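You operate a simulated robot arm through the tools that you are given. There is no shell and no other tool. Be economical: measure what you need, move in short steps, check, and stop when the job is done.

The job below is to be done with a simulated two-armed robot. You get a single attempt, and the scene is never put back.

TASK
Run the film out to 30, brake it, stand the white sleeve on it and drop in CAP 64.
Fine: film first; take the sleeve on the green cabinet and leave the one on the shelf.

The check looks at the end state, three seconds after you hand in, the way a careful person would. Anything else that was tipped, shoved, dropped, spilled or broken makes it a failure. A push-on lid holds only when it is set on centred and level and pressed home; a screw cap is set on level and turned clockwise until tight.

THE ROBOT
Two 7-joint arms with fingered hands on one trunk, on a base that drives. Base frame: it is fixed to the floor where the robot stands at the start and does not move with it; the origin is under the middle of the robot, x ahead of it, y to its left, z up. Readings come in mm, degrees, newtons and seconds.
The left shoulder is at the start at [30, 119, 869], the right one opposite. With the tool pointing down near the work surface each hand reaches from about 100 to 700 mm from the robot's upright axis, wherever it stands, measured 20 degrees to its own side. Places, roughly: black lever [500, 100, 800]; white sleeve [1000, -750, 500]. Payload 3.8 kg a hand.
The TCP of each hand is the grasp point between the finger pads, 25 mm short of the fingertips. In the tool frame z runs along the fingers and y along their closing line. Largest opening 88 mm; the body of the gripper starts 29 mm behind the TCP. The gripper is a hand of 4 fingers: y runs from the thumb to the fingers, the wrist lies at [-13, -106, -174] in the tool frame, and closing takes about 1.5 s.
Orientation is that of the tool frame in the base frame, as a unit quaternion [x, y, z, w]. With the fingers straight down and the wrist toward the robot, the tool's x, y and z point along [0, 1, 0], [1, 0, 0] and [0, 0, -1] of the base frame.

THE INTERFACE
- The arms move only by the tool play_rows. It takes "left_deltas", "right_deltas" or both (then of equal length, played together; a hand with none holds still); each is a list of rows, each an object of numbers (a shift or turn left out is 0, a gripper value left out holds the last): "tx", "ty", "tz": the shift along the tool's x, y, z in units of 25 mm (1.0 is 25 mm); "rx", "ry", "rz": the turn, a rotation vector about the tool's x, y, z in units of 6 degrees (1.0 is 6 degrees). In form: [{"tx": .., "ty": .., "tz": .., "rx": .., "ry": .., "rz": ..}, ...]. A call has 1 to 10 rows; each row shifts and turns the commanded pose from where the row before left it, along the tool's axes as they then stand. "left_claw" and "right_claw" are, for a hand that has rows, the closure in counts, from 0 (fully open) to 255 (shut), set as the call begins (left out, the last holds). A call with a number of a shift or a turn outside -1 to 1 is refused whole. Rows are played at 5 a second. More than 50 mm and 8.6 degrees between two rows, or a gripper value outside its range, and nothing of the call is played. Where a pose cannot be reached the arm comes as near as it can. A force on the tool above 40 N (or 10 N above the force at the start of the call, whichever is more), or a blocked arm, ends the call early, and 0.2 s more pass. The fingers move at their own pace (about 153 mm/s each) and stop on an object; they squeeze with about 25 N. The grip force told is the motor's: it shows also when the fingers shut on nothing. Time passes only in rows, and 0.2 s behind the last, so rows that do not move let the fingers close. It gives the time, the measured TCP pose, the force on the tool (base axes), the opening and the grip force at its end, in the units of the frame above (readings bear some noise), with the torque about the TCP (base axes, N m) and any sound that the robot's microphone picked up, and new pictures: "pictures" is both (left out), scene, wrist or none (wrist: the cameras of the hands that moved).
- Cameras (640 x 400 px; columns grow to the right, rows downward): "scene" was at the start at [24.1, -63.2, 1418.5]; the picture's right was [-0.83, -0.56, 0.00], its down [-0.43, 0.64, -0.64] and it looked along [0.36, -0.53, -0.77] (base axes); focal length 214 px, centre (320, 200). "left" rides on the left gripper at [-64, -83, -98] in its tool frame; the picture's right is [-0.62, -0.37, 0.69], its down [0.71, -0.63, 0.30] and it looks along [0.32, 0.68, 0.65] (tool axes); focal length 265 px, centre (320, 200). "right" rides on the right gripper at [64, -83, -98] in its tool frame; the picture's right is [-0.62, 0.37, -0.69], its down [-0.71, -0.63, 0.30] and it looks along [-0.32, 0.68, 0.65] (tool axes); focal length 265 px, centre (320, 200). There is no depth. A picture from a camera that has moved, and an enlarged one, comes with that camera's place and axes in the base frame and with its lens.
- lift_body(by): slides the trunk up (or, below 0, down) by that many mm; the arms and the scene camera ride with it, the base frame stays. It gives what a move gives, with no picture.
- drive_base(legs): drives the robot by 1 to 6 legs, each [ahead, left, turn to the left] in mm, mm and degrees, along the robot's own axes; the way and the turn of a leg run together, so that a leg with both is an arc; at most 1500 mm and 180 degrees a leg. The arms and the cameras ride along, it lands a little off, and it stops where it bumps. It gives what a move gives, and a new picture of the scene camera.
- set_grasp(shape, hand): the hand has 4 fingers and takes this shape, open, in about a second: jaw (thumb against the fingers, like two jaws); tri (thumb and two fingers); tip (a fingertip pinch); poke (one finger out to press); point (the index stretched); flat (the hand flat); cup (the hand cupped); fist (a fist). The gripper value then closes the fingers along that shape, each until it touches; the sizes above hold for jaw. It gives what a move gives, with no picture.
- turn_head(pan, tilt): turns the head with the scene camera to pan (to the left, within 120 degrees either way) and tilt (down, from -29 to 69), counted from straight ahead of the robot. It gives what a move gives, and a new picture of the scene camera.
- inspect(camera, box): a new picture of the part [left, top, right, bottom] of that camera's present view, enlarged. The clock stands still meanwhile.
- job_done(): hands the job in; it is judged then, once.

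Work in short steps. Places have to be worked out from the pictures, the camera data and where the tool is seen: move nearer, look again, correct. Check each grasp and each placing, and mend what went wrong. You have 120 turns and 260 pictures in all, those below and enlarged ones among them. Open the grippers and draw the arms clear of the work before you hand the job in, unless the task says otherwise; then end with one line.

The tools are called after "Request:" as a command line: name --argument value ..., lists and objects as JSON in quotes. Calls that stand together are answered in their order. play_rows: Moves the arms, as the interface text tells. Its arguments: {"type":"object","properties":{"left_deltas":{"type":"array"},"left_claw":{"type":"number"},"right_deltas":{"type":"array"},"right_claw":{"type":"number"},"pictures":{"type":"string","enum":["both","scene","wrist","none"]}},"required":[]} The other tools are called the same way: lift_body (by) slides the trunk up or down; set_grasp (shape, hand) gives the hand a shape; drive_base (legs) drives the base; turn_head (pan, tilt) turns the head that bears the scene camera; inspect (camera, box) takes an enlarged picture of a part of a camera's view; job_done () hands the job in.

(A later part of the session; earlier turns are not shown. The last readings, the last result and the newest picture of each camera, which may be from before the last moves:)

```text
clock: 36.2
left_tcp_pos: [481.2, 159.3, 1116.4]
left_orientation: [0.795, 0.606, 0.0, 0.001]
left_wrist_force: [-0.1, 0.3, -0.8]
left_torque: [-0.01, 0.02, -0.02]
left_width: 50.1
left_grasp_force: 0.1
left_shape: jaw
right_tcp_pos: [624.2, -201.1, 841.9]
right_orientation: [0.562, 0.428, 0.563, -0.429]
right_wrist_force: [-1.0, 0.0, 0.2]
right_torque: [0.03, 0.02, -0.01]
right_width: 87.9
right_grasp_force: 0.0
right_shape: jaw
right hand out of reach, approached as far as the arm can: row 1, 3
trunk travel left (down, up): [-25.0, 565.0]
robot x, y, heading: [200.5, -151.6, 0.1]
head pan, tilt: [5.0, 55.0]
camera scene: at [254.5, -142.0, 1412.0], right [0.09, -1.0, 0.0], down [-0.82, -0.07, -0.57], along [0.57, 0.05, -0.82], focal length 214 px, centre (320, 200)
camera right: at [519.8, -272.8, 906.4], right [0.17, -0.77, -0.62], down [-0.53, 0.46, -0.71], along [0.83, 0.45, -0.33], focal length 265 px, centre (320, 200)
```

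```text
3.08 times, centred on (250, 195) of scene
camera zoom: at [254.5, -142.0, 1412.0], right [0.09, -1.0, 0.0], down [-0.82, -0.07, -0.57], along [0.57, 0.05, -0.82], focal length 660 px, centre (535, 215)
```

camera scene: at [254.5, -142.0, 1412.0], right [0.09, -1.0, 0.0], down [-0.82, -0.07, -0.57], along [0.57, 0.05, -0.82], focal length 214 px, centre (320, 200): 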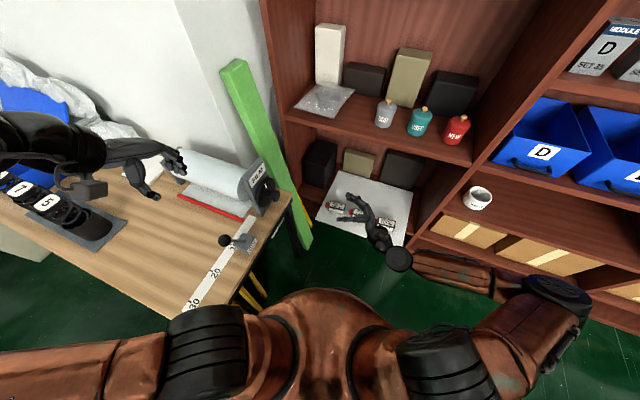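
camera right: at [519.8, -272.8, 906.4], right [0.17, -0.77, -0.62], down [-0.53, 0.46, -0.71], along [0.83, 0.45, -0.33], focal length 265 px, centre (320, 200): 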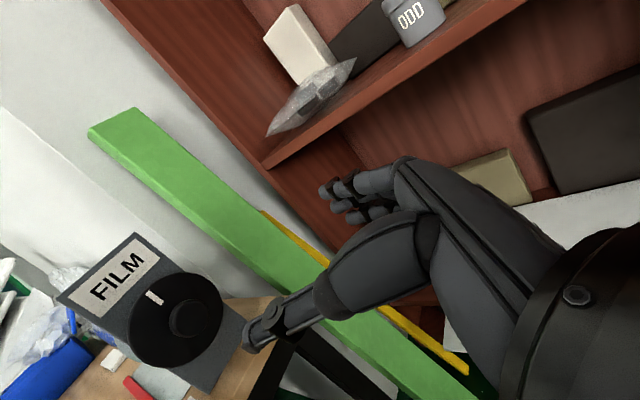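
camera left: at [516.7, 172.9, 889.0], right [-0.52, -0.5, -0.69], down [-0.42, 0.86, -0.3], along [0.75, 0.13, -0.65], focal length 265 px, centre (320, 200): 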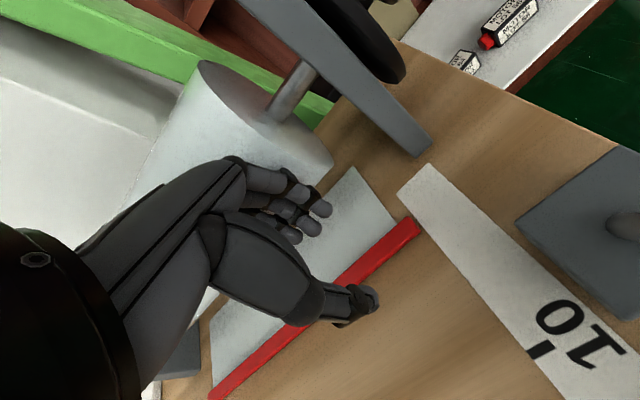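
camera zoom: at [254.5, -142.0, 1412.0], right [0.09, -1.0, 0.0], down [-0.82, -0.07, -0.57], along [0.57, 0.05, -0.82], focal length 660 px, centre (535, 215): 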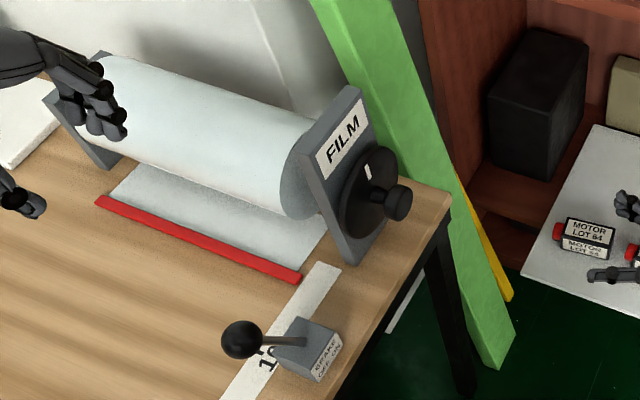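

The knob centre computes to about (685,55,794). I approach to about 80 mm short and recheck.

Request:
play_rows --right_deltas '[{"tz": 1, "tx": -0.274, "ty": -0.053}, {"tz": 1, "tx": -0.274, "ty": -0.053}, {"tz": 1, "tx": -0.274, "ty": -0.053}, {"tz": 1, "tx": -0.274, "ty": -0.053}, {"tz": 1, "tx": -0.274, "ty": -0.053}, {"tz": 1, "tx": -0.274, "ty": -0.053}, {"tz": 1, "tx": -0.274, "ty": -0.053}]' --pictures "both"

Request:
inspect --camera "scene" --box '[190, 130, 350, 260]'

```text
clock: 37.8
left_tcp_pos: [480.8, 158.2, 1117.2]
left_orientation: [0.795, 0.607, 0.001, 0.001]
left_wrist_force: [0.1, -0.5, 1.0]
left_torque: [-0.02, -0.02, 0.03]
left_width: 50.1
left_grasp_force: 0.1
left_shape: jaw
right_tcp_pos: [644.3, -135.7, 838.4]
right_orientation: [0.562, 0.429, 0.562, -0.429]
right_wrist_force: [0.4, 0.2, 0.4]
right_torque: [0.0, 0.02, -0.02]
right_width: 87.8
right_grasp_force: 0.0
right_shape: jaw
right hand out of reach, approached as far as the arm can: row 3, 4, 5, 6, 7
trunk travel left (down, up): [-25.0, 565.0]
robot x, y, heading: [201.0, -149.7, 0.0]
head pan, tilt: [5.0, 55.0]
camera scene: at [254.0, -142.4, 1412.0], right [0.09, -1.0, 0.0], down [-0.82, -0.07, -0.57], along [0.57, 0.05, -0.82], focal length 214 px, centre (320, 200)
camera right: at [539.4, -207.3, 901.2], right [0.17, -0.77, -0.62], down [-0.53, 0.46, -0.71], along [0.83, 0.45, -0.33], focal length 265 px, centre (320, 200)
```

scene: 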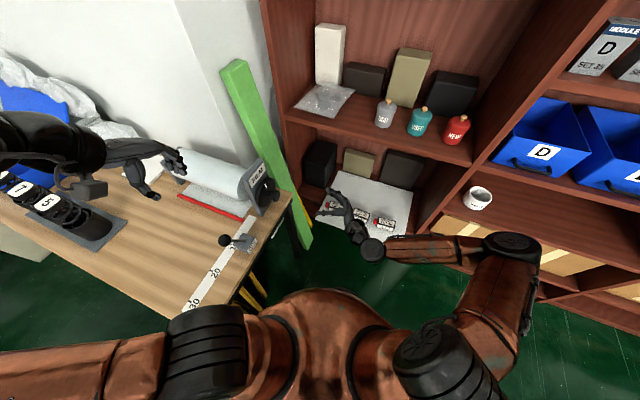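
right: 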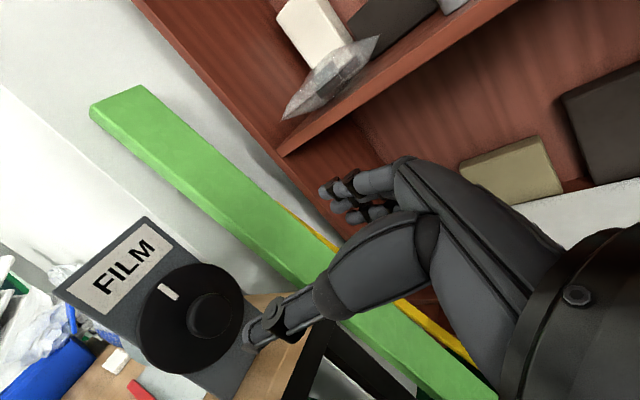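

```text
3.08 times, centred on (270, 195) of scene
camera zoom: at [254.0, -142.4, 1412.0], right [0.09, -1.0, 0.0], down [-0.82, -0.07, -0.57], along [0.57, 0.05, -0.82], focal length 660 px, centre (474, 215)
```

zoom: 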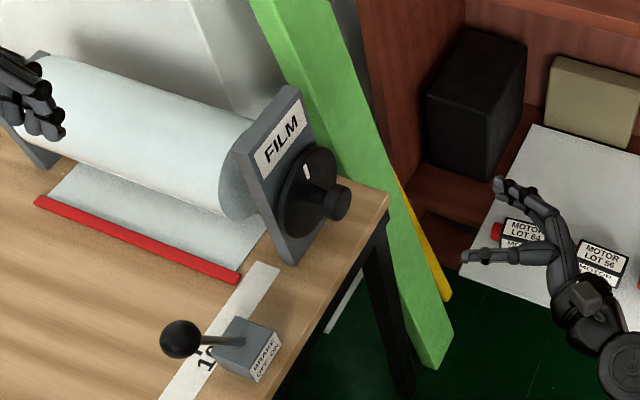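

The right arm hits joint limits with this cross-body pose. I'll re-pose the hand to point straight ahead of the robot and then bring the robot round to face the knob along its axis.

Request:
play_rows --right_deltas '[{"tz": -1}, {"tz": -1, "rz": -1}, {"tz": -1, "rz": -1}, {"tz": -1, "rz": -1}, {"tz": -1, "rz": -1}, {"tz": -1, "rz": -1}, {"rz": -1}, {"rz": -1}, {"rz": -1}, {"rz": -1}]' --pictures "none"

Request:
play_rows --right_deltas '[{"ry": -1}, {"ry": -1}, {"ry": -1}, {"ry": -1}, {"ry": -1}, {"ry": -1}, {"rz": -1}, {"rz": -1}, {"rz": -1}, {"rz": -1}]' --pictures "scene"

```text
clock: 40.0
left_tcp_pos: [481.6, 158.8, 1117.1]
left_orientation: [0.795, 0.607, 0.001, 0.001]
left_wrist_force: [0.8, -0.5, -0.3]
left_torque: [0.01, -0.02, 0.01]
left_width: 49.9
left_grasp_force: 0.1
left_shape: jaw
right_tcp_pos: [604.1, -281.7, 836.6]
right_orientation: [0.306, 0.637, 0.696, -0.127]
right_wrist_force: [0.2, 0.1, -0.4]
right_torque: [0.01, -0.04, -0.05]
right_width: 87.6
right_grasp_force: 0.0
right_shape: jaw
trunk travel left (down, up): [-25.0, 565.0]
robot x, y, heading: [203.9, -150.1, 0.2]
head pan, tilt: [5.0, 55.0]
```

```text
clock: 42.2
left_tcp_pos: [481.4, 157.6, 1116.5]
left_orientation: [0.795, 0.607, 0.001, 0.002]
left_wrist_force: [-0.2, -0.1, 0.2]
left_torque: [0.02, -0.01, 0.0]
left_width: 50.2
left_grasp_force: 0.0
left_shape: jaw
right_tcp_pos: [604.2, -280.6, 837.4]
right_orientation: [0.361, 0.737, 0.538, 0.193]
right_wrist_force: [1.0, 0.6, 0.6]
right_torque: [-0.01, 0.02, -0.01]
right_width: 87.7
right_grasp_force: 0.1
right_shape: jaw
trunk travel left (down, up): [-25.0, 565.0]
robot x, y, heading: [197.3, -149.2, 0.2]
head pan, tilt: [5.0, 55.0]
camera scene: at [254.0, -142.4, 1412.0], right [0.09, -1.0, 0.0], down [-0.82, -0.07, -0.57], along [0.57, 0.05, -0.82], focal length 214 px, centre (320, 200)
```

scene: 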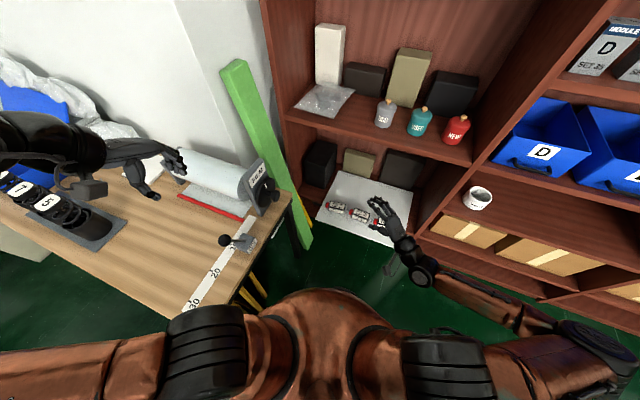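

Solving for the remaining turn (47.7° about a fixed tool axis) to bring the hand straight ahead, palm line vertical.

Request:
play_rows --right_deltas '[{"rx": -0.45, "ry": -0.89, "rz": 0.04}, {"rx": -0.45, "ry": -0.89, "rz": 0.04}, {"rx": -0.45, "ry": -0.89, "rz": 0.04}, {"rx": -0.45, "ry": -0.89, "rz": 0.04}, {"rx": -0.45, "ry": -0.89, "rz": 0.04}, {"rx": -0.45, "ry": -0.89, "rz": 0.04}, {"rx": -0.45, "ry": -0.89, "rz": 0.04}, {"rx": -0.45, "ry": -0.89, "rz": 0.04}, {"tz": -1}, {"tz": -1}]' --pictures "none"

Request:
turn_head --pan -15 --tilt 65

```text
clock: 44.4
left_tcp_pos: [481.3, 159.6, 1117.6]
left_orientation: [0.795, 0.606, 0.001, 0.002]
left_wrist_force: [0.3, 0.4, 0.6]
left_torque: [0.02, -0.01, -0.02]
left_width: 50.2
left_grasp_force: 0.1
left_shape: jaw
right_tcp_pos: [589.0, -321.6, 905.5]
right_orientation: [0.502, 0.498, 0.499, 0.5]
right_wrist_force: [-0.6, 0.5, -0.3]
right_torque: [-0.02, -0.01, 0.01]
right_width: 87.5
right_grasp_force: 0.1
right_shape: jaw
right hand out of reach, approached as far as the arm can: row 4, 5, 6, 7, 8, 9, 10
trunk travel left (down, up): [-25.0, 565.0]
robot x, y, heading: [200.8, -147.0, -0.1]
head pan, tilt: [5.0, 55.0]
```

```text
clock: 45.2
left_tcp_pos: [481.6, 159.8, 1117.5]
left_orientation: [0.795, 0.607, 0.001, 0.001]
left_wrist_force: [0.5, 0.1, 0.6]
left_torque: [-0.02, -0.01, -0.04]
left_width: 50.2
left_grasp_force: 0.0
left_shape: jaw
right_tcp_pos: [587.9, -322.0, 905.0]
right_orientation: [0.502, 0.499, 0.499, 0.5]
right_wrist_force: [-0.9, -0.2, 0.2]
right_torque: [0.01, -0.02, 0.01]
right_width: 87.5
right_grasp_force: 0.1
right_shape: jaw
trunk travel left (down, up): [-25.0, 565.0]
robot x, y, heading: [203.4, -147.9, 0.2]
head pan, tilt: [-15.0, 65.0]
camera scene: at [240.9, -164.4, 1400.4], right [-0.26, -0.97, 0.0], down [-0.88, 0.23, -0.42], along [0.41, -0.11, -0.91], focal length 214 px, centre (320, 200)
```

scene: 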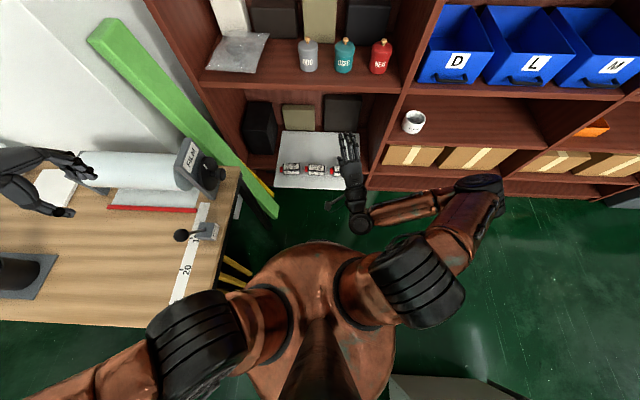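

Orientation is now straight ahead. I raise the trunk 100 mm for wrist room, then drive right and turn left 75° to face the knob.

Request:
lift_body --by 100

Request:
drive_base --legs '[[30, -242, 0], [0, 0, 40], [0, 0, 34.5]]'

```text
clock: 46.5
left_tcp_pos: [481.5, 158.8, 1216.3]
left_orientation: [0.795, 0.606, 0.001, 0.0]
left_wrist_force: [0.4, 0.6, -0.2]
left_torque: [-0.03, 0.04, 0.0]
left_width: 50.0
left_grasp_force: 0.0
left_shape: jaw
right_tcp_pos: [588.8, -321.9, 1005.8]
right_orientation: [0.502, 0.499, 0.499, 0.499]
right_wrist_force: [0.2, 0.1, 0.2]
right_torque: [-0.02, 0.0, 0.0]
right_width: 87.6
right_grasp_force: 0.0
right_shape: jaw
trunk travel left (down, up): [-125.0, 465.0]
robot x, y, heading: [200.2, -148.0, -0.0]
head pan, tilt: [-15.0, 65.0]
```

```text
clock: 51.8
left_tcp_pos: [8.9, -39.8, 1215.9]
left_orientation: [0.266, 0.964, 0.001, 0.0]
left_wrist_force: [-0.2, 0.0, -0.1]
left_torque: [0.03, 0.02, -0.04]
left_width: 50.1
left_grasp_force: 0.1
left_shape: jaw
right_tcp_pos: [502.6, -65.6, 1006.1]
right_orientation: [0.098, 0.701, 0.7, 0.096]
right_wrist_force: [-0.5, -0.5, -0.5]
right_torque: [0.01, 0.02, 0.0]
right_width: 87.9
right_grasp_force: 0.1
right_shape: jaw
trunk travel left (down, up): [-125.0, 465.0]
robot x, y, heading: [232.3, -390.2, 74.6]
head pan, tilt: [-15.0, 65.0]
camera scene: at [257.6, -359.0, 1500.4], right [0.86, -0.51, 0.0], down [-0.46, -0.78, -0.42], along [0.21, 0.36, -0.91], focal length 214 px, centre (320, 200)
```

scene: 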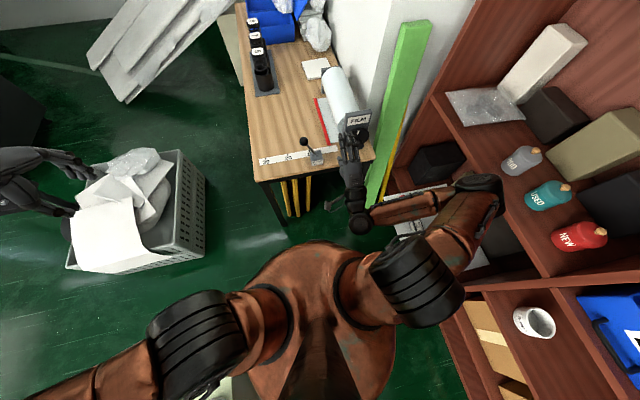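

Facing the knob axis (bearing 74°). I lower the hand to knob height in the free space first.

Request:
play_rows --right_deltas '[{"ty": -0.95}, {"ty": -0.95}, {"ty": -0.95}, {"ty": -0.95}, {"ty": -0.95}, {"ty": -0.95}, {"ty": -0.95}, {"ty": -0.95}, {"ty": -0.88}]' --right_claw 60 --pictures "both"

```text
clock: 53.8
left_tcp_pos: [9.0, -40.3, 1216.5]
left_orientation: [0.267, 0.964, 0.002, 0.0]
left_wrist_force: [0.1, -0.1, -0.4]
left_torque: [-0.01, 0.0, 0.0]
left_width: 50.3
left_grasp_force: 0.1
left_shape: jaw
right_tcp_pos: [595.5, -42.0, 934.5]
right_orientation: [0.097, 0.701, 0.7, 0.095]
right_wrist_force: [-0.2, 0.7, 0.2]
right_torque: [0.0, 0.02, -0.02]
right_width: 67.7
right_grasp_force: 0.1
right_shape: jaw
right hand out of reach, approached as far as the arm can: row 1, 2, 3, 4, 5, 6, 7, 8, 9
trunk travel left (down, up): [-125.0, 465.0]
robot x, y, heading: [228.9, -392.7, 74.7]
head pan, tilt: [-15.0, 65.0]
camera scene: at [257.9, -359.0, 1500.4], right [0.86, -0.51, 0.0], down [-0.46, -0.78, -0.42], along [0.21, 0.36, -0.91], focal length 214 px, centre (320, 200)
camera right: at [508.2, -119.0, 851.4], right [0.41, -0.83, 0.37], down [0.77, 0.1, -0.63], along [0.49, 0.54, 0.68], focal length 265 px, centre (320, 200)
```

scene: 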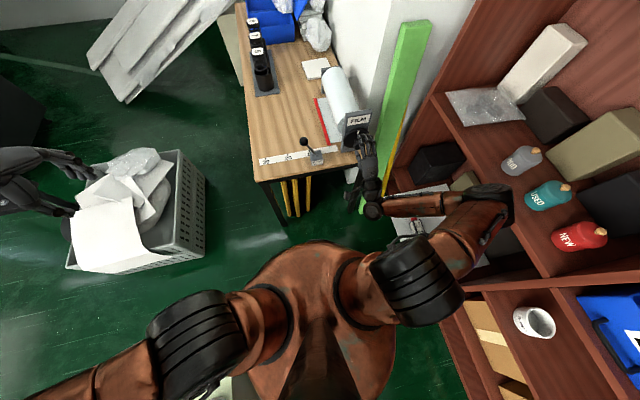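
right: 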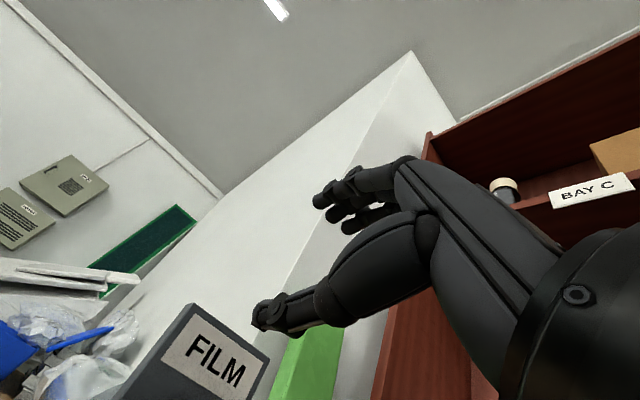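

This palm-up pose is joint-limited. A palm-back pose with the robot heading about 38° should suit the right arm; I retract, drive back-left and turn.

Request:
play_rows --right_deltas '[{"tz": -1}, {"tz": -1}, {"tz": -1}, {"tz": -1}, {"tz": -1}, {"tz": -1}]' --pictures "none"

Request:
drive_base --legs '[[84, 75, 0], [84, 75, 0], [0, 0, -36.6]]'

```text
clock: 55.2
left_tcp_pos: [8.0, -40.7, 1217.7]
left_orientation: [0.267, 0.964, 0.002, 0.0]
left_wrist_force: [-0.4, 0.9, 0.5]
left_torque: [0.01, -0.01, 0.01]
left_width: 50.3
left_grasp_force: 0.1
left_shape: jaw
right_tcp_pos: [575.5, -185.4, 959.4]
right_orientation: [0.098, 0.702, 0.699, 0.096]
right_wrist_force: [-0.1, -0.1, 0.1]
right_torque: [-0.02, -0.03, 0.02]
right_width: 67.7
right_grasp_force: 0.0
right_shape: jaw
right hand out of reach, approached as far as the arm can: row 1, 2, 3, 4, 5, 6
trunk travel left (down, up): [-125.0, 465.0]
robot x, y, heading: [232.8, -393.5, 74.4]
head pan, tilt: [-15.0, 65.0]
```

```text
clock: 59.0
left_tcp_pos: [164.1, 225.2, 1216.9]
left_orientation: [0.556, 0.831, 0.002, 0.0]
left_wrist_force: [-0.1, -0.5, -0.2]
left_torque: [0.0, 0.03, 0.0]
left_width: 49.9
left_grasp_force: 0.0
left_shape: jaw
right_tcp_pos: [533.1, -229.6, 959.7]
right_orientation: [0.313, 0.636, 0.634, 0.309]
right_wrist_force: [0.3, 0.4, -0.9]
right_torque: [-0.01, -0.02, 0.01]
right_width: 67.4
right_grasp_force: 0.1
right_shape: jaw
trunk travel left (down, up): [-125.0, 465.0]
robot x, y, heading: [129.4, -191.3, 37.9]
head pan, tilt: [-15.0, 65.0]
camera scene: at [173.2, -177.8, 1500.4], right [0.39, -0.92, 0.0], down [-0.84, -0.35, -0.42], along [0.39, 0.16, -0.91], focal length 214 px, centre (320, 200)
```

scene: 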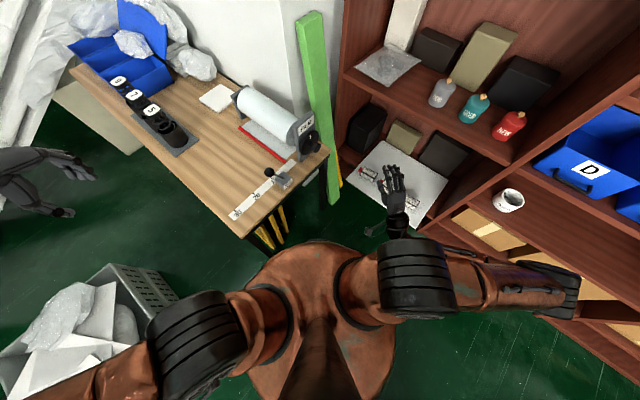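

Good spot. I turn the right hand (95.8° about one tool axis) to palm-back, fingers along the knob axis.

Request:
play_rows --right_deltas '[{"rx": 0.302, "ry": 0.302, "rz": 0.903}, {"rx": 0.302, "ry": 0.302, "rz": 0.903}, {"rx": 0.302, "ry": 0.302, "rz": 0.903}, {"rx": 0.302, "ry": 0.302, "rz": 0.903}, {"rx": 0.302, "ry": 0.302, "rz": 0.903}, {"rx": 0.302, "ry": 0.302, "rz": 0.903}, {"rx": 0.302, "ry": 0.302, "rz": 0.903}, {"rx": 0.302, "ry": 0.302, "rz": 0.903}]' --pictures "none"

Request:
play_rows --right_deltas '[{"rx": 0.302, "ry": 0.302, "rz": 0.903}, {"rx": 0.302, "ry": 0.302, "rz": 0.903}, {"rx": 0.302, "ry": 0.302, "rz": 0.903}, {"rx": 0.302, "ry": 0.302, "rz": 0.903}, {"rx": 0.302, "ry": 0.302, "rz": 0.903}, {"rx": 0.302, "ry": 0.302, "rz": 0.903}, {"rx": 0.302, "ry": 0.302, "rz": 0.903}, {"rx": 0.302, "ry": 0.302, "rz": 0.903}]' --pictures "none"

```text
clock: 60.8
left_tcp_pos: [163.7, 225.6, 1217.1]
left_orientation: [0.556, 0.831, 0.002, 0.001]
left_wrist_force: [0.1, 0.5, 0.0]
left_torque: [0.05, -0.01, 0.02]
left_width: 50.0
left_grasp_force: 0.0
left_shape: jaw
right_tcp_pos: [532.9, -229.0, 958.3]
right_orientation: [0.48, 0.582, 0.653, -0.066]
right_wrist_force: [0.1, 0.6, -0.3]
right_torque: [0.01, -0.03, -0.02]
right_width: 67.8
right_grasp_force: 0.1
right_shape: jaw
trunk travel left (down, up): [-125.0, 465.0]
robot x, y, heading: [134.4, -189.3, 37.9]
head pan, tilt: [-15.0, 65.0]
```

```text
clock: 62.6
left_tcp_pos: [164.3, 225.9, 1216.6]
left_orientation: [0.556, 0.831, 0.002, 0.0]
left_wrist_force: [-0.2, -0.2, 0.3]
left_torque: [0.0, 0.02, -0.02]
left_width: 50.0
left_grasp_force: 0.0
left_shape: jaw
right_tcp_pos: [546.4, -235.2, 935.4]
right_orientation: [0.563, 0.427, 0.561, -0.431]
right_wrist_force: [-0.1, -0.2, 0.4]
right_torque: [-0.01, -0.03, 0.02]
right_width: 67.5
right_grasp_force: 0.1
right_shape: jaw
right hand out of reach, approached as far as the arm can: row 1, 2, 3, 4, 5, 7
trunk travel left (down, up): [-125.0, 465.0]
robot x, y, heading: [132.4, -190.0, 37.9]
head pan, tilt: [-15.0, 65.0]
```

Request:
play_rows --right_deltas '[{"tx": -0.56, "ty": 0.23, "tz": 0.94}, {"tx": -0.56, "ty": 0.23, "tz": 0.94}, {"tx": -0.56, "ty": 0.23, "tz": 0.94}, {"tx": -0.56, "ty": 0.23, "tz": 0.94}, {"tx": -0.56, "ty": 0.23, "tz": 0.94}, {"tx": -0.56, "ty": 0.23, "tz": 0.94}, {"tx": -0.56, "ty": 0.23, "tz": 0.94}, {"tx": -0.56, "ty": 0.23, "tz": 0.94}, {"tx": -0.56, "ty": 0.23, "tz": 0.94}, {"tx": -0.56, "ty": 0.23, "tz": 0.94}]' --pictures "both"

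Request:
inspect --camera "scene" --box '[220, 90, 380, 220]'

```text
clock: 64.8
left_tcp_pos: [164.4, 226.8, 1217.1]
left_orientation: [0.557, 0.831, 0.001, 0.001]
left_wrist_force: [-0.1, 0.2, -0.5]
left_torque: [0.0, 0.02, 0.0]
left_width: 50.1
left_grasp_force: 0.0
left_shape: jaw
right_tcp_pos: [685.2, -36.6, 846.2]
right_orientation: [0.564, 0.428, 0.56, -0.431]
right_wrist_force: [0.3, 0.5, 1.1]
right_torque: [0.0, 0.0, -0.02]
right_width: 67.5
right_grasp_force: 0.0
right_shape: jaw
right hand out of reach, approached as far as the arm can: row 6, 7, 8, 9, 10
trunk travel left (down, up): [-125.0, 465.0]
robot x, y, heading: [132.1, -189.2, 37.8]
head pan, tilt: [-15.0, 65.0]
camera scene: at [173.4, -177.2, 1500.3], right [0.39, -0.92, 0.0], down [-0.84, -0.35, -0.42], along [0.39, 0.16, -0.91], focal length 214 px, centre (320, 200)
camera right: at [581.0, -109.1, 910.4], right [0.17, -0.77, -0.62], down [-0.53, 0.46, -0.71], along [0.83, 0.45, -0.33], focal length 265 px, centre (320, 200)
```

scene: 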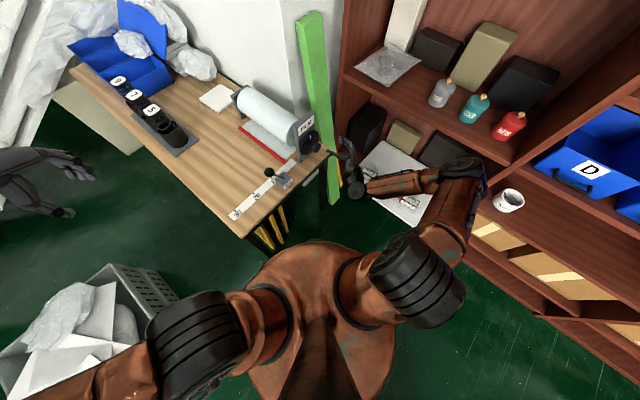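
right: 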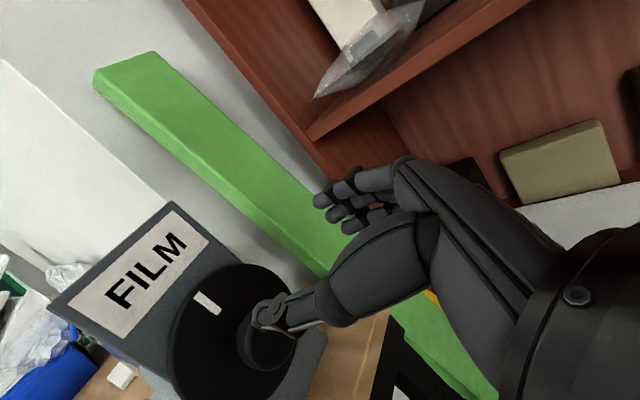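

```text
3.08 times, centred on (300, 155) of scene
camera zoom: at [173.4, -177.2, 1500.3], right [0.39, -0.92, 0.0], down [-0.84, -0.35, -0.42], along [0.39, 0.16, -0.91], focal length 660 px, centre (382, 338)
```

zoom: 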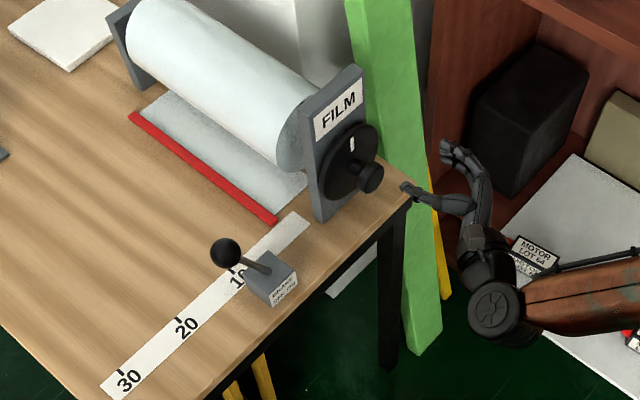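

The cross pose is still limited. I change plan: pinch the red bar with a forward-tilted left hand (fingertips under the roll's overhang). First I back the right hand off.

Request:
play_rows --right_deltas '[{"tz": -1}, {"tz": -1}, {"tz": -1}, {"tz": -1}, {"tz": -1, "tx": 1}, {"tz": -1, "tx": 1}, {"tz": -1, "tx": 1}, {"tz": -1, "tx": 1}, {"tz": -1, "tx": 1}, {"tx": 1}]' --left_deltas '[{"rz": 0}, {"rz": -0.6}, {"rz": -0.9}, {"rz": -0.9}, {"rz": -0.9}, {"rz": -0.9}, {"rz": -0.9}, {"rz": -0.9}, {}, {}]' --left_claw 110 --right_claw 0 --pictures "none"

Request:
lift_body --by -60

```text
clock: 67.0
left_tcp_pos: [174.6, 234.4, 1208.1]
left_orientation: [0.271, 0.963, 0.001, 0.002]
left_wrist_force: [0.1, 0.1, 0.2]
left_torque: [0.04, 0.01, 0.04]
left_width: 50.0
left_grasp_force: 0.1
left_shape: jaw
left hand out of reach, approached as far as the arm can: row 2, 4
right_tcp_pos: [626.2, -253.8, 995.1]
right_orientation: [0.565, 0.426, 0.561, -0.43]
right_wrist_force: [-0.1, 0.3, 0.4]
right_torque: [-0.01, 0.03, -0.03]
right_width: 87.8
right_grasp_force: 0.0
right_shape: jaw
trunk travel left (down, up): [-125.0, 465.0]
robot x, y, heading: [129.8, -191.9, 37.6]
head pan, tilt: [-15.0, 65.0]
```

```text
clock: 68.0
left_tcp_pos: [173.0, 234.5, 1148.9]
left_orientation: [0.273, 0.962, 0.001, 0.0]
left_wrist_force: [0.1, 0.0, -0.4]
left_torque: [0.0, -0.01, -0.01]
left_width: 50.1
left_grasp_force: 0.1
left_shape: jaw
right_tcp_pos: [625.5, -254.7, 936.1]
right_orientation: [0.564, 0.427, 0.561, -0.43]
right_wrist_force: [0.4, -0.4, 0.0]
right_torque: [-0.01, -0.02, 0.01]
right_width: 87.9
right_grasp_force: 0.0
right_shape: jaw
trunk travel left (down, up): [-65.0, 525.0]
robot x, y, heading: [134.1, -191.3, 37.9]
head pan, tilt: [-15.0, 65.0]
```

I turned the left hand the wrong way; I correct with +74° about its axis, to align it with the film direction.

Request:
play_rows --left_deltas '[{"rz": 1}, {"rz": 1}, {"rz": 1}, {"rz": 1}, {"rz": 1}, {"rz": 1}, {"rz": 1}, {"rz": 1}, {"rz": 1}, {"rz": 1}]' --pictures "none"

Request:
play_rows --left_deltas '[{"rz": 1}, {"rz": 1}, {"rz": 0.35}, {"ty": 1, "tz": 1}, {"ty": 1, "tz": 1}, {"ty": 1, "tz": 1}, {"ty": 1, "tz": 1}, {"ty": 1, "tz": 1}, {"ty": 1, "tz": 1}]' --pictures "none"

```text
clock: 70.2
left_tcp_pos: [182.1, 231.7, 1147.2]
left_orientation: [0.717, 0.697, 0.001, 0.0]
left_wrist_force: [0.4, -0.2, 0.4]
left_torque: [-0.02, 0.04, 0.01]
left_width: 50.0
left_grasp_force: 0.0
left_shape: jaw
left hand out of reach, approached as far as the arm can: row 10
right_tcp_pos: [627.4, -254.2, 935.9]
right_orientation: [0.564, 0.427, 0.56, -0.431]
right_wrist_force: [0.9, 0.0, 0.2]
right_torque: [0.03, 0.02, -0.03]
right_width: 88.0
right_grasp_force: 0.1
right_shape: jaw
trunk travel left (down, up): [-65.0, 525.0]
robot x, y, heading: [131.8, -188.2, 37.6]
head pan, tilt: [-15.0, 65.0]
```

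```text
clock: 72.2
left_tcp_pos: [361.4, 159.4, 990.4]
left_orientation: [0.797, 0.604, 0.002, 0.0]
left_wrist_force: [0.3, -0.3, -0.4]
left_torque: [0.0, 0.0, -0.02]
left_width: 50.0
left_grasp_force: 0.1
left_shape: jaw
left hand out of reach, approached as far as the arm can: row 1, 2, 3
right_tcp_pos: [626.4, -254.2, 936.1]
right_orientation: [0.564, 0.427, 0.561, -0.431]
right_wrist_force: [0.2, -0.2, 0.3]
right_torque: [0.07, 0.01, -0.02]
right_width: 88.0
right_grasp_force: 0.0
right_shape: jaw
trunk travel left (down, up): [-65.0, 525.0]
robot x, y, heading: [128.0, -193.8, 37.7]
head pan, tilt: [-15.0, 65.0]
```

Aligned (yaw −15.5°). I shift left first to stay clear of the lever ball, then forward/down, then tilt the fingers forward 36°.

Request:
play_rows --left_deltas '[{"tx": 1, "rx": -1}, {"tx": 1, "rx": -1}, {"tx": 1, "rx": -1}, {"tx": 1, "rx": -1}, {"tx": 0.8, "rx": -1}, {"rx": -1}]' --left_claw 255 --pictures "none"

Request:
play_rows --left_deltas '[{"ty": 0.1, "tz": 1}, {"ty": 0.1, "tz": 1}, {"ty": 0.1, "tz": 1}, {"ty": 0.1, "tz": 1}, {"ty": 0.1, "tz": 1}, {"ty": 0.1, "tz": 1}, {"ty": 0.1, "tz": 1}]' --pictures "both"

```text
clock: 73.6
left_tcp_pos: [345.0, 148.3, 966.2]
left_orientation: [0.795, 0.603, 0.043, 0.056]
left_wrist_force: [-0.1, 0.6, -0.2]
left_torque: [0.03, 0.02, 0.03]
left_width: 0.1
left_grasp_force: 25.2
left_shape: jaw
left hand out of reach, approached as far as the arm can: row 1, 2, 3, 4, 5, 6
right_tcp_pos: [627.1, -255.6, 936.5]
right_orientation: [0.564, 0.426, 0.56, -0.431]
right_wrist_force: [-0.1, -1.3, 0.0]
right_torque: [0.05, -0.04, 0.0]
right_width: 87.9
right_grasp_force: 0.2
right_shape: jaw
trunk travel left (down, up): [-65.0, 525.0]
robot x, y, heading: [135.2, -189.0, 37.8]
head pan, tilt: [-15.0, 65.0]
```

```text
clock: 75.2
left_tcp_pos: [384.1, 138.2, 795.5]
left_orientation: [0.795, 0.602, 0.044, 0.055]
left_wrist_force: [0.5, 0.5, -0.1]
left_torque: [-0.04, 0.01, -0.02]
left_width: 0.0
left_grasp_force: 24.8
left_shape: jaw
right_tcp_pos: [625.9, -253.8, 936.0]
right_orientation: [0.564, 0.428, 0.561, -0.429]
right_wrist_force: [-0.3, -0.4, 1.0]
right_torque: [-0.02, 0.0, 0.0]
right_width: 88.1
right_grasp_force: 0.1
right_shape: jaw
trunk travel left (down, up): [-65.0, 525.0]
robot x, y, heading: [134.8, -190.1, 37.8]
head pan, tilt: [-15.0, 65.0]
camera scene: at [173.5, -177.5, 1440.3], right [0.39, -0.92, 0.0], down [-0.84, -0.35, -0.42], along [0.39, 0.16, -0.91], focal length 214 px, centre (320, 200)
camera left: at [274.2, 102.9, 880.7], right [-0.42, -0.52, -0.74], down [-0.37, 0.85, -0.39], along [0.83, 0.1, -0.55], focal length 265 px, centre (320, 200)
```

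scene: 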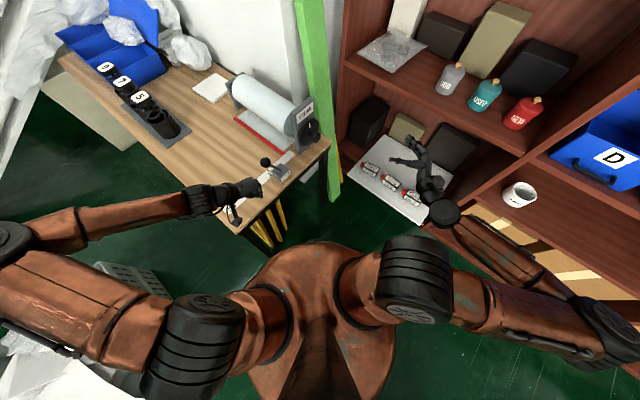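
left: 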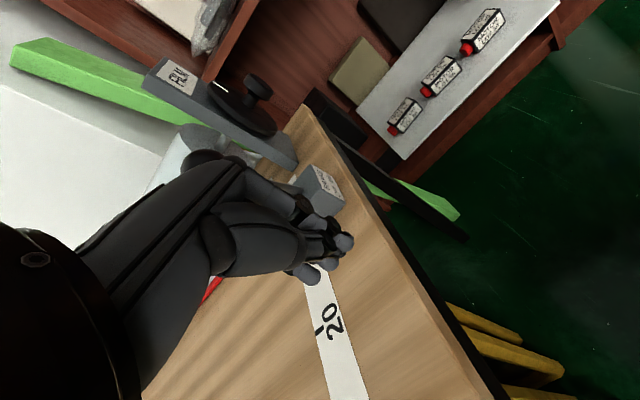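

The left arm is cramped at this heading. I raise it, and drive the robot back to heading 0 near its start where this hand orientation is natural.

Request:
play_rows --left_deltas '[{"tz": -1}, {"tz": -1}, {"tz": -1}, {"tz": -1}, {"tz": -1}, {"tz": -1}, {"tz": -1}]' --pictures "none"

Request:
drive_base --legs '[[0, 0, -37.8], [-94, 130, 0]]'

```text
clock: 76.8
left_tcp_pos: [361.5, 143.6, 968.5]
left_orientation: [0.795, 0.603, 0.044, 0.055]
left_wrist_force: [-0.4, 0.3, 0.5]
left_torque: [0.02, 0.0, 0.0]
left_width: 0.0
left_grasp_force: 24.9
left_shape: jaw
right_tcp_pos: [625.9, -255.2, 936.3]
right_orientation: [0.564, 0.427, 0.561, -0.43]
right_wrist_force: [0.2, 0.2, -0.4]
right_torque: [0.02, -0.02, -0.01]
right_width: 87.7
right_grasp_force: 0.0
right_shape: jaw
trunk travel left (down, up): [-65.0, 525.0]
robot x, y, heading: [130.6, -186.7, 38.0]
head pan, tilt: [-15.0, 65.0]
```

```text
clock: 80.0
left_tcp_pos: [423.2, 66.2, 967.2]
left_orientation: [0.947, 0.314, 0.023, 0.067]
left_wrist_force: [0.3, -0.2, 0.8]
left_torque: [-0.02, 0.0, -0.02]
left_width: 0.0
left_grasp_force: 25.2
left_shape: jaw
right_tcp_pos: [386.9, -412.0, 936.1]
right_orientation: [0.672, 0.222, 0.67, -0.226]
right_wrist_force: [0.3, -0.3, 0.1]
right_torque: [-0.03, 0.04, 0.01]
right_width: 87.9
right_grasp_force: 0.0
right_shape: jaw
trunk travel left (down, up): [-65.0, 525.0]
robot x, y, heading: [38.2, -54.7, 0.2]
head pan, tilt: [-15.0, 65.0]
camera scene: at [75.6, -73.3, 1440.4], right [-0.26, -0.97, 0.0], down [-0.88, 0.23, -0.42], along [0.41, -0.11, -0.91], focal length 214 px, centre (320, 200)
```

scene: 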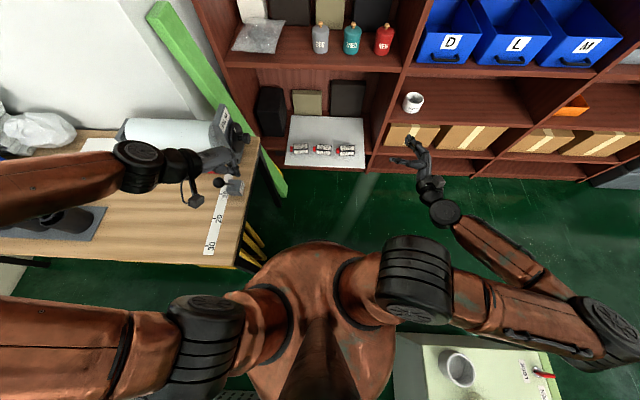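

I turn the left hand into the 36°-forward-tilted pose aligned with the film (46.5° about one tool axis).

Request:
play_rows --left_deltas '[{"rx": -0.559, "ry": 0.297, "rz": -0.737}, {"rx": -0.559, "ry": 0.297, "rz": -0.737}, {"rx": -0.559, "ry": 0.297, "rz": -0.737}, {"rx": -0.559, "ry": 0.297, "rz": -0.737}, {"rx": -0.559, "ry": 0.297, "rz": -0.737}, {"rx": -0.559, "ry": 0.297, "rz": -0.737}, {"rx": -0.559, "ry": 0.297, "rz": -0.737}, {"rx": -0.559, "ry": 0.297, "rz": -0.737}]' --pictures "none"

Request:
turn_head --pan 15 --tilt 50

```text
clock: 81.8
left_tcp_pos: [490.0, 77.1, 971.9]
left_orientation: [0.757, 0.576, 0.188, 0.247]
left_wrist_force: [-0.9, -0.1, 0.1]
left_torque: [-0.02, 0.02, 0.0]
left_width: 0.0
left_grasp_force: 25.1
left_shape: jaw
left hand out of reach, approached as far as the arm can: row 4, 5, 6, 7, 8
right_tcp_pos: [388.2, -411.5, 935.3]
right_orientation: [0.671, 0.223, 0.67, -0.226]
right_wrist_force: [0.6, 0.3, 0.0]
right_torque: [-0.04, -0.04, 0.03]
right_width: 87.8
right_grasp_force: 0.0
right_shape: jaw
trunk travel left (down, up): [-65.0, 525.0]
robot x, y, heading: [36.9, -59.1, 0.1]
head pan, tilt: [-15.0, 65.0]
```

```text
clock: 82.7
left_tcp_pos: [488.2, 76.5, 973.2]
left_orientation: [0.759, 0.574, 0.186, 0.245]
left_wrist_force: [0.1, -0.1, 0.3]
left_torque: [-0.01, -0.01, 0.0]
left_width: 0.0
left_grasp_force: 25.3
left_shape: jaw
right_tcp_pos: [388.7, -411.4, 936.4]
right_orientation: [0.67, 0.223, 0.671, -0.226]
right_wrist_force: [-0.2, 0.1, 0.6]
right_torque: [0.0, 0.0, -0.01]
right_width: 87.7
right_grasp_force: 0.1
right_shape: jaw
trunk travel left (down, up): [-65.0, 525.0]
robot x, y, heading: [37.9, -59.6, -0.0]
head pan, tilt: [15.0, 50.0]
camera scene: at [92.1, -38.9, 1458.4], right [0.26, -0.97, 0.0], down [-0.74, -0.2, -0.64], along [0.62, 0.17, -0.77], focal length 214 px, centre (320, 200)
```

scene: 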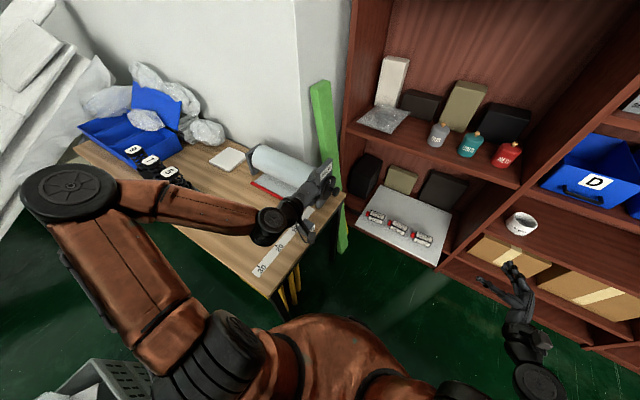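

Request:
play_rows --left_deltas '[{"tx": 1}, {"tx": 1}, {"tx": 1}, {"tx": 1, "ty": -0.25, "tz": 1}, {"tx": 1, "ty": -0.25, "tz": 1}, {"tx": 1, "ty": -0.25, "tz": 1}, {"tx": 0.6, "ty": -0.25, "tz": 1}, {"ty": -0.25, "tz": 1}, {"ty": -0.25, "tz": 1}]' --pictures "both"

Request:
inspect --camera "scene" --box '[220, 120, 360, 280]'

```text
clock: 84.7
left_tcp_pos: [588.6, 220.6, 830.1]
left_orientation: [0.758, 0.575, 0.187, 0.246]
left_wrist_force: [0.8, 0.6, -0.3]
left_torque: [0.01, 0.01, 0.01]
left_width: 0.0
left_grasp_force: 25.1
left_shape: jaw
right_tcp_pos: [388.6, -412.6, 935.2]
right_orientation: [0.672, 0.223, 0.669, -0.225]
right_wrist_force: [0.4, 0.9, 0.6]
right_torque: [0.01, 0.04, 0.0]
right_width: 88.0
right_grasp_force: 0.1
right_shape: jaw
trunk travel left (down, up): [-65.0, 525.0]
robot x, y, heading: [41.4, -60.0, -0.2]
head pan, tilt: [15.0, 50.0]
camera scene: at [92.5, -38.7, 1458.5], right [0.26, -0.96, 0.0], down [-0.74, -0.2, -0.64], along [0.62, 0.17, -0.77], focal length 214 px, centre (320, 200)
camera left: at [450.7, 192.8, 860.1], right [-0.06, -0.63, -0.78], down [-0.13, 0.78, -0.62], along [0.99, 0.06, -0.13], focal length 265 px, centre (320, 200)
```

scene: 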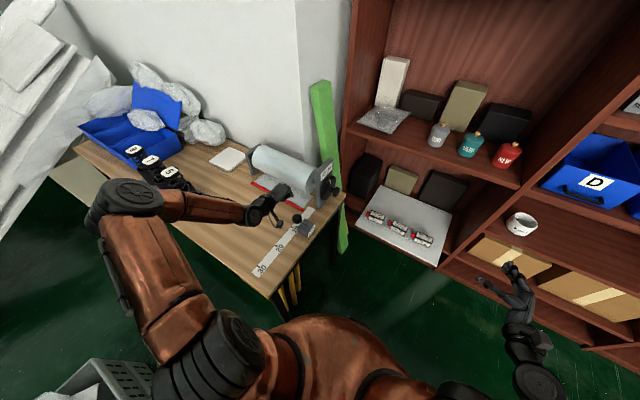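
left: 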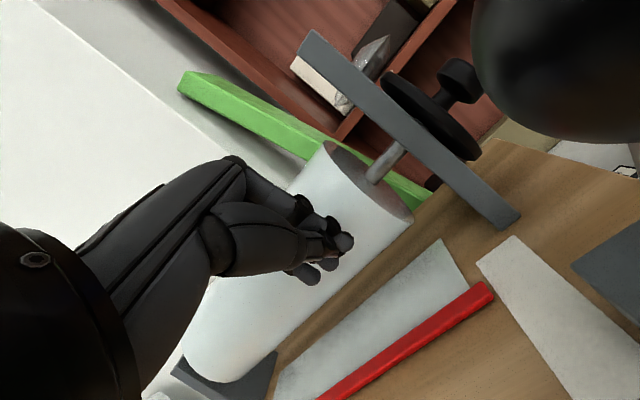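

```text
2.50 times, centred on (290, 200) of scene
camera zoom: at [92.5, -38.7, 1458.5], right [0.26, -0.96, 0.0], down [-0.74, -0.2, -0.64], along [0.62, 0.17, -0.77], focal length 536 px, centre (395, 200)
```

zoom: 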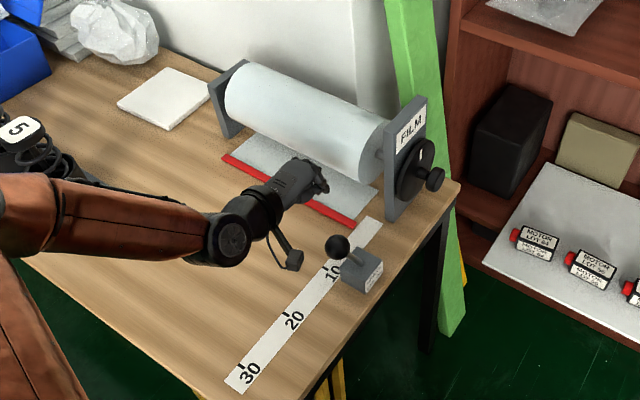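

I descend to tip height just above the bar in front of it, then slide forward under the roll's overhang.

Request:
play_rows --left_deltas '[{"ty": -0.68, "tz": 0.94}, {"ty": -0.68, "tz": 0.94}, {"ty": 0.68, "tz": 0.494}, {"ty": 0.68, "tz": 0.494}]' --pictures "wrist"

Request:
inspect --camera "scene" --box '[240, 130, 350, 240]'

```text
clock: 85.7
left_tcp_pos: [631.1, 208.4, 770.3]
left_orientation: [0.757, 0.576, 0.187, 0.245]
left_wrist_force: [-0.2, 0.3, 0.4]
left_torque: [0.01, -0.01, 0.02]
left_width: 0.0
left_grasp_force: 25.5
left_shape: jaw
right_tcp_pos: [388.8, -413.7, 935.7]
right_orientation: [0.672, 0.224, 0.669, -0.226]
right_wrist_force: [-0.5, -0.6, -0.1]
right_torque: [0.01, 0.0, -0.04]
right_width: 88.0
right_grasp_force: 0.0
right_shape: jaw
trunk travel left (down, up): [-65.0, 525.0]
robot x, y, heading: [37.5, -60.0, 0.2]
head pan, tilt: [15.0, 50.0]
camera left: at [491.4, 181.1, 801.1], right [-0.06, -0.63, -0.78], down [-0.13, 0.78, -0.62], along [0.99, 0.06, -0.13], focal length 265 px, centre (320, 200)
```

left: 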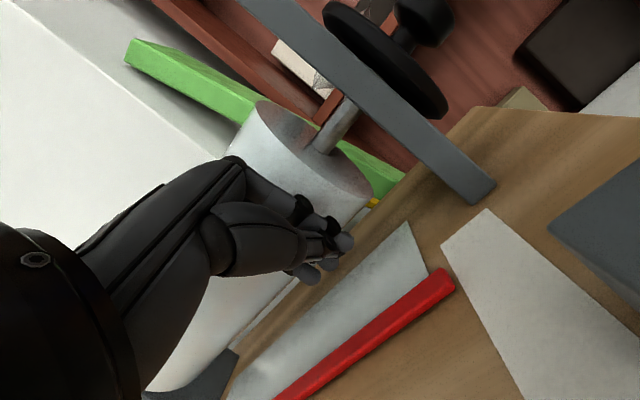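

```text
3.64 times, centred on (295, 185) of scene
camera zoom: at [92.5, -38.9, 1458.5], right [0.26, -0.96, 0.0], down [-0.74, -0.2, -0.64], along [0.62, 0.17, -0.77], focal length 780 px, centre (411, 254)
```

zoom: 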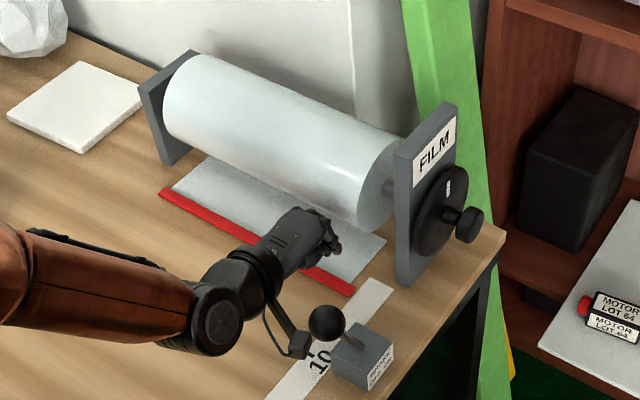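

Two-view fix says the bar is lower: end ≈ (624,180,700). I go down 30 mm, forward 12, then down to just above the film sheet, watching the force.

Request:
play_rows --left_deltas '[{"ty": -0.71, "tz": 0.97}, {"ty": 0.45, "tz": 0.33}, {"ty": -0.3, "tz": 0.41}]' --pictures "wrist"

Request:
inspect --camera "scene" --box '[240, 130, 350, 240]'

```text
clock: 86.5
left_tcp_pos: [644.0, 207.3, 728.8]
left_orientation: [0.757, 0.575, 0.187, 0.246]
left_wrist_force: [-0.5, -0.8, 0.6]
left_torque: [0.02, 0.02, 0.0]
left_width: 0.2
left_grasp_force: 25.4
left_shape: jaw
right_tcp_pos: [389.7, -411.7, 935.5]
right_orientation: [0.672, 0.223, 0.669, -0.226]
right_wrist_force: [0.2, 0.1, -0.1]
right_torque: [-0.01, 0.02, -0.02]
right_width: 87.9
right_grasp_force: 0.0
right_shape: jaw
trunk travel left (down, up): [-65.0, 525.0]
robot x, y, heading: [37.2, -59.9, 0.3]
head pan, tilt: [15.0, 50.0]
camera left: at [504.4, 178.3, 759.5], right [-0.06, -0.63, -0.78], down [-0.13, 0.78, -0.62], along [0.99, 0.06, -0.13], focal length 265 px, centre (320, 200)
```

left: 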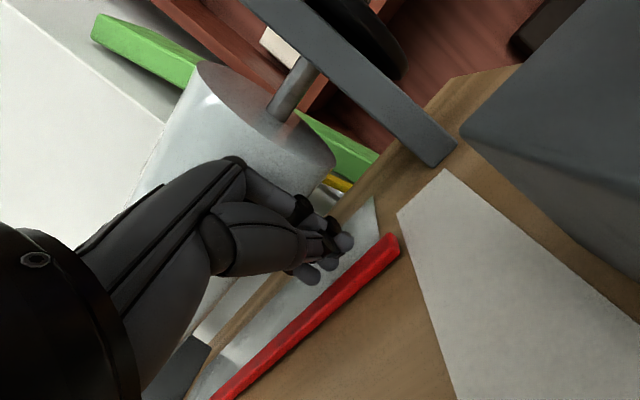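

```text
3.64 times, centred on (295, 185) of scene
camera zoom: at [92.3, -38.7, 1458.5], right [0.26, -0.96, 0.0], down [-0.74, -0.2, -0.64], along [0.62, 0.17, -0.77], focal length 780 px, centre (411, 254)
```

zoom: 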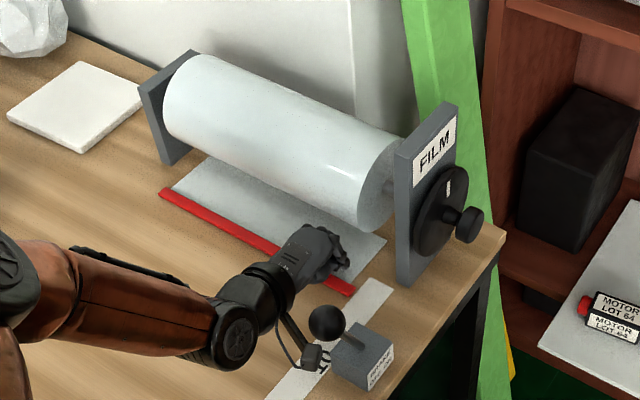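

The fingertips are behind the bar. To keep the wrist camera clear of the brake lever during the pull, I slide 50 mm left along the bar, then go down until a light touch.

Request:
play_rows --left_deltas '[{"tx": 1}, {"tx": 1}, {"ty": -0.14, "tz": 0.2}]' --pictures "wrist"

Request:
inspect --camera "scene" --box '[240, 130, 350, 240]'

```text
clock: 87.3
left_tcp_pos: [655.9, 255.0, 723.2]
left_orientation: [0.757, 0.575, 0.187, 0.246]
left_wrist_force: [0.1, -0.4, 0.1]
left_torque: [0.01, 0.0, 0.01]
left_width: 0.0
left_grasp_force: 24.9
left_shape: jaw
right_tcp_pos: [388.6, -412.8, 936.4]
right_orientation: [0.671, 0.222, 0.67, -0.226]
right_wrist_force: [-0.6, -0.7, -0.8]
right_torque: [0.0, 0.0, 0.0]
right_width: 88.1
right_grasp_force: 0.0
right_shape: jaw
trunk travel left (down, up): [-65.0, 525.0]
robot x, y, heading: [35.6, -59.3, 0.2]
head pan, tilt: [15.0, 50.0]
camera left: at [517.9, 226.6, 753.6], right [-0.06, -0.63, -0.78], down [-0.13, 0.78, -0.62], along [0.99, 0.06, -0.13], focal length 265 px, centre (320, 200)
```

left: 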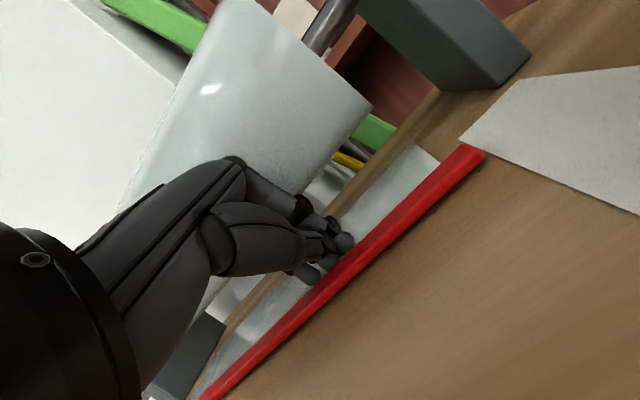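

```text
3.64 times, centred on (295, 185) of scene
camera zoom: at [92.2, -38.9, 1458.5], right [0.26, -0.96, 0.0], down [-0.74, -0.2, -0.64], along [0.62, 0.17, -0.77], focal length 780 px, centre (411, 254)
```

zoom: 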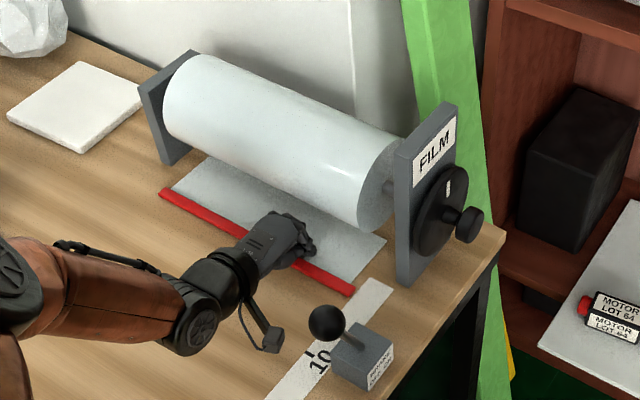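

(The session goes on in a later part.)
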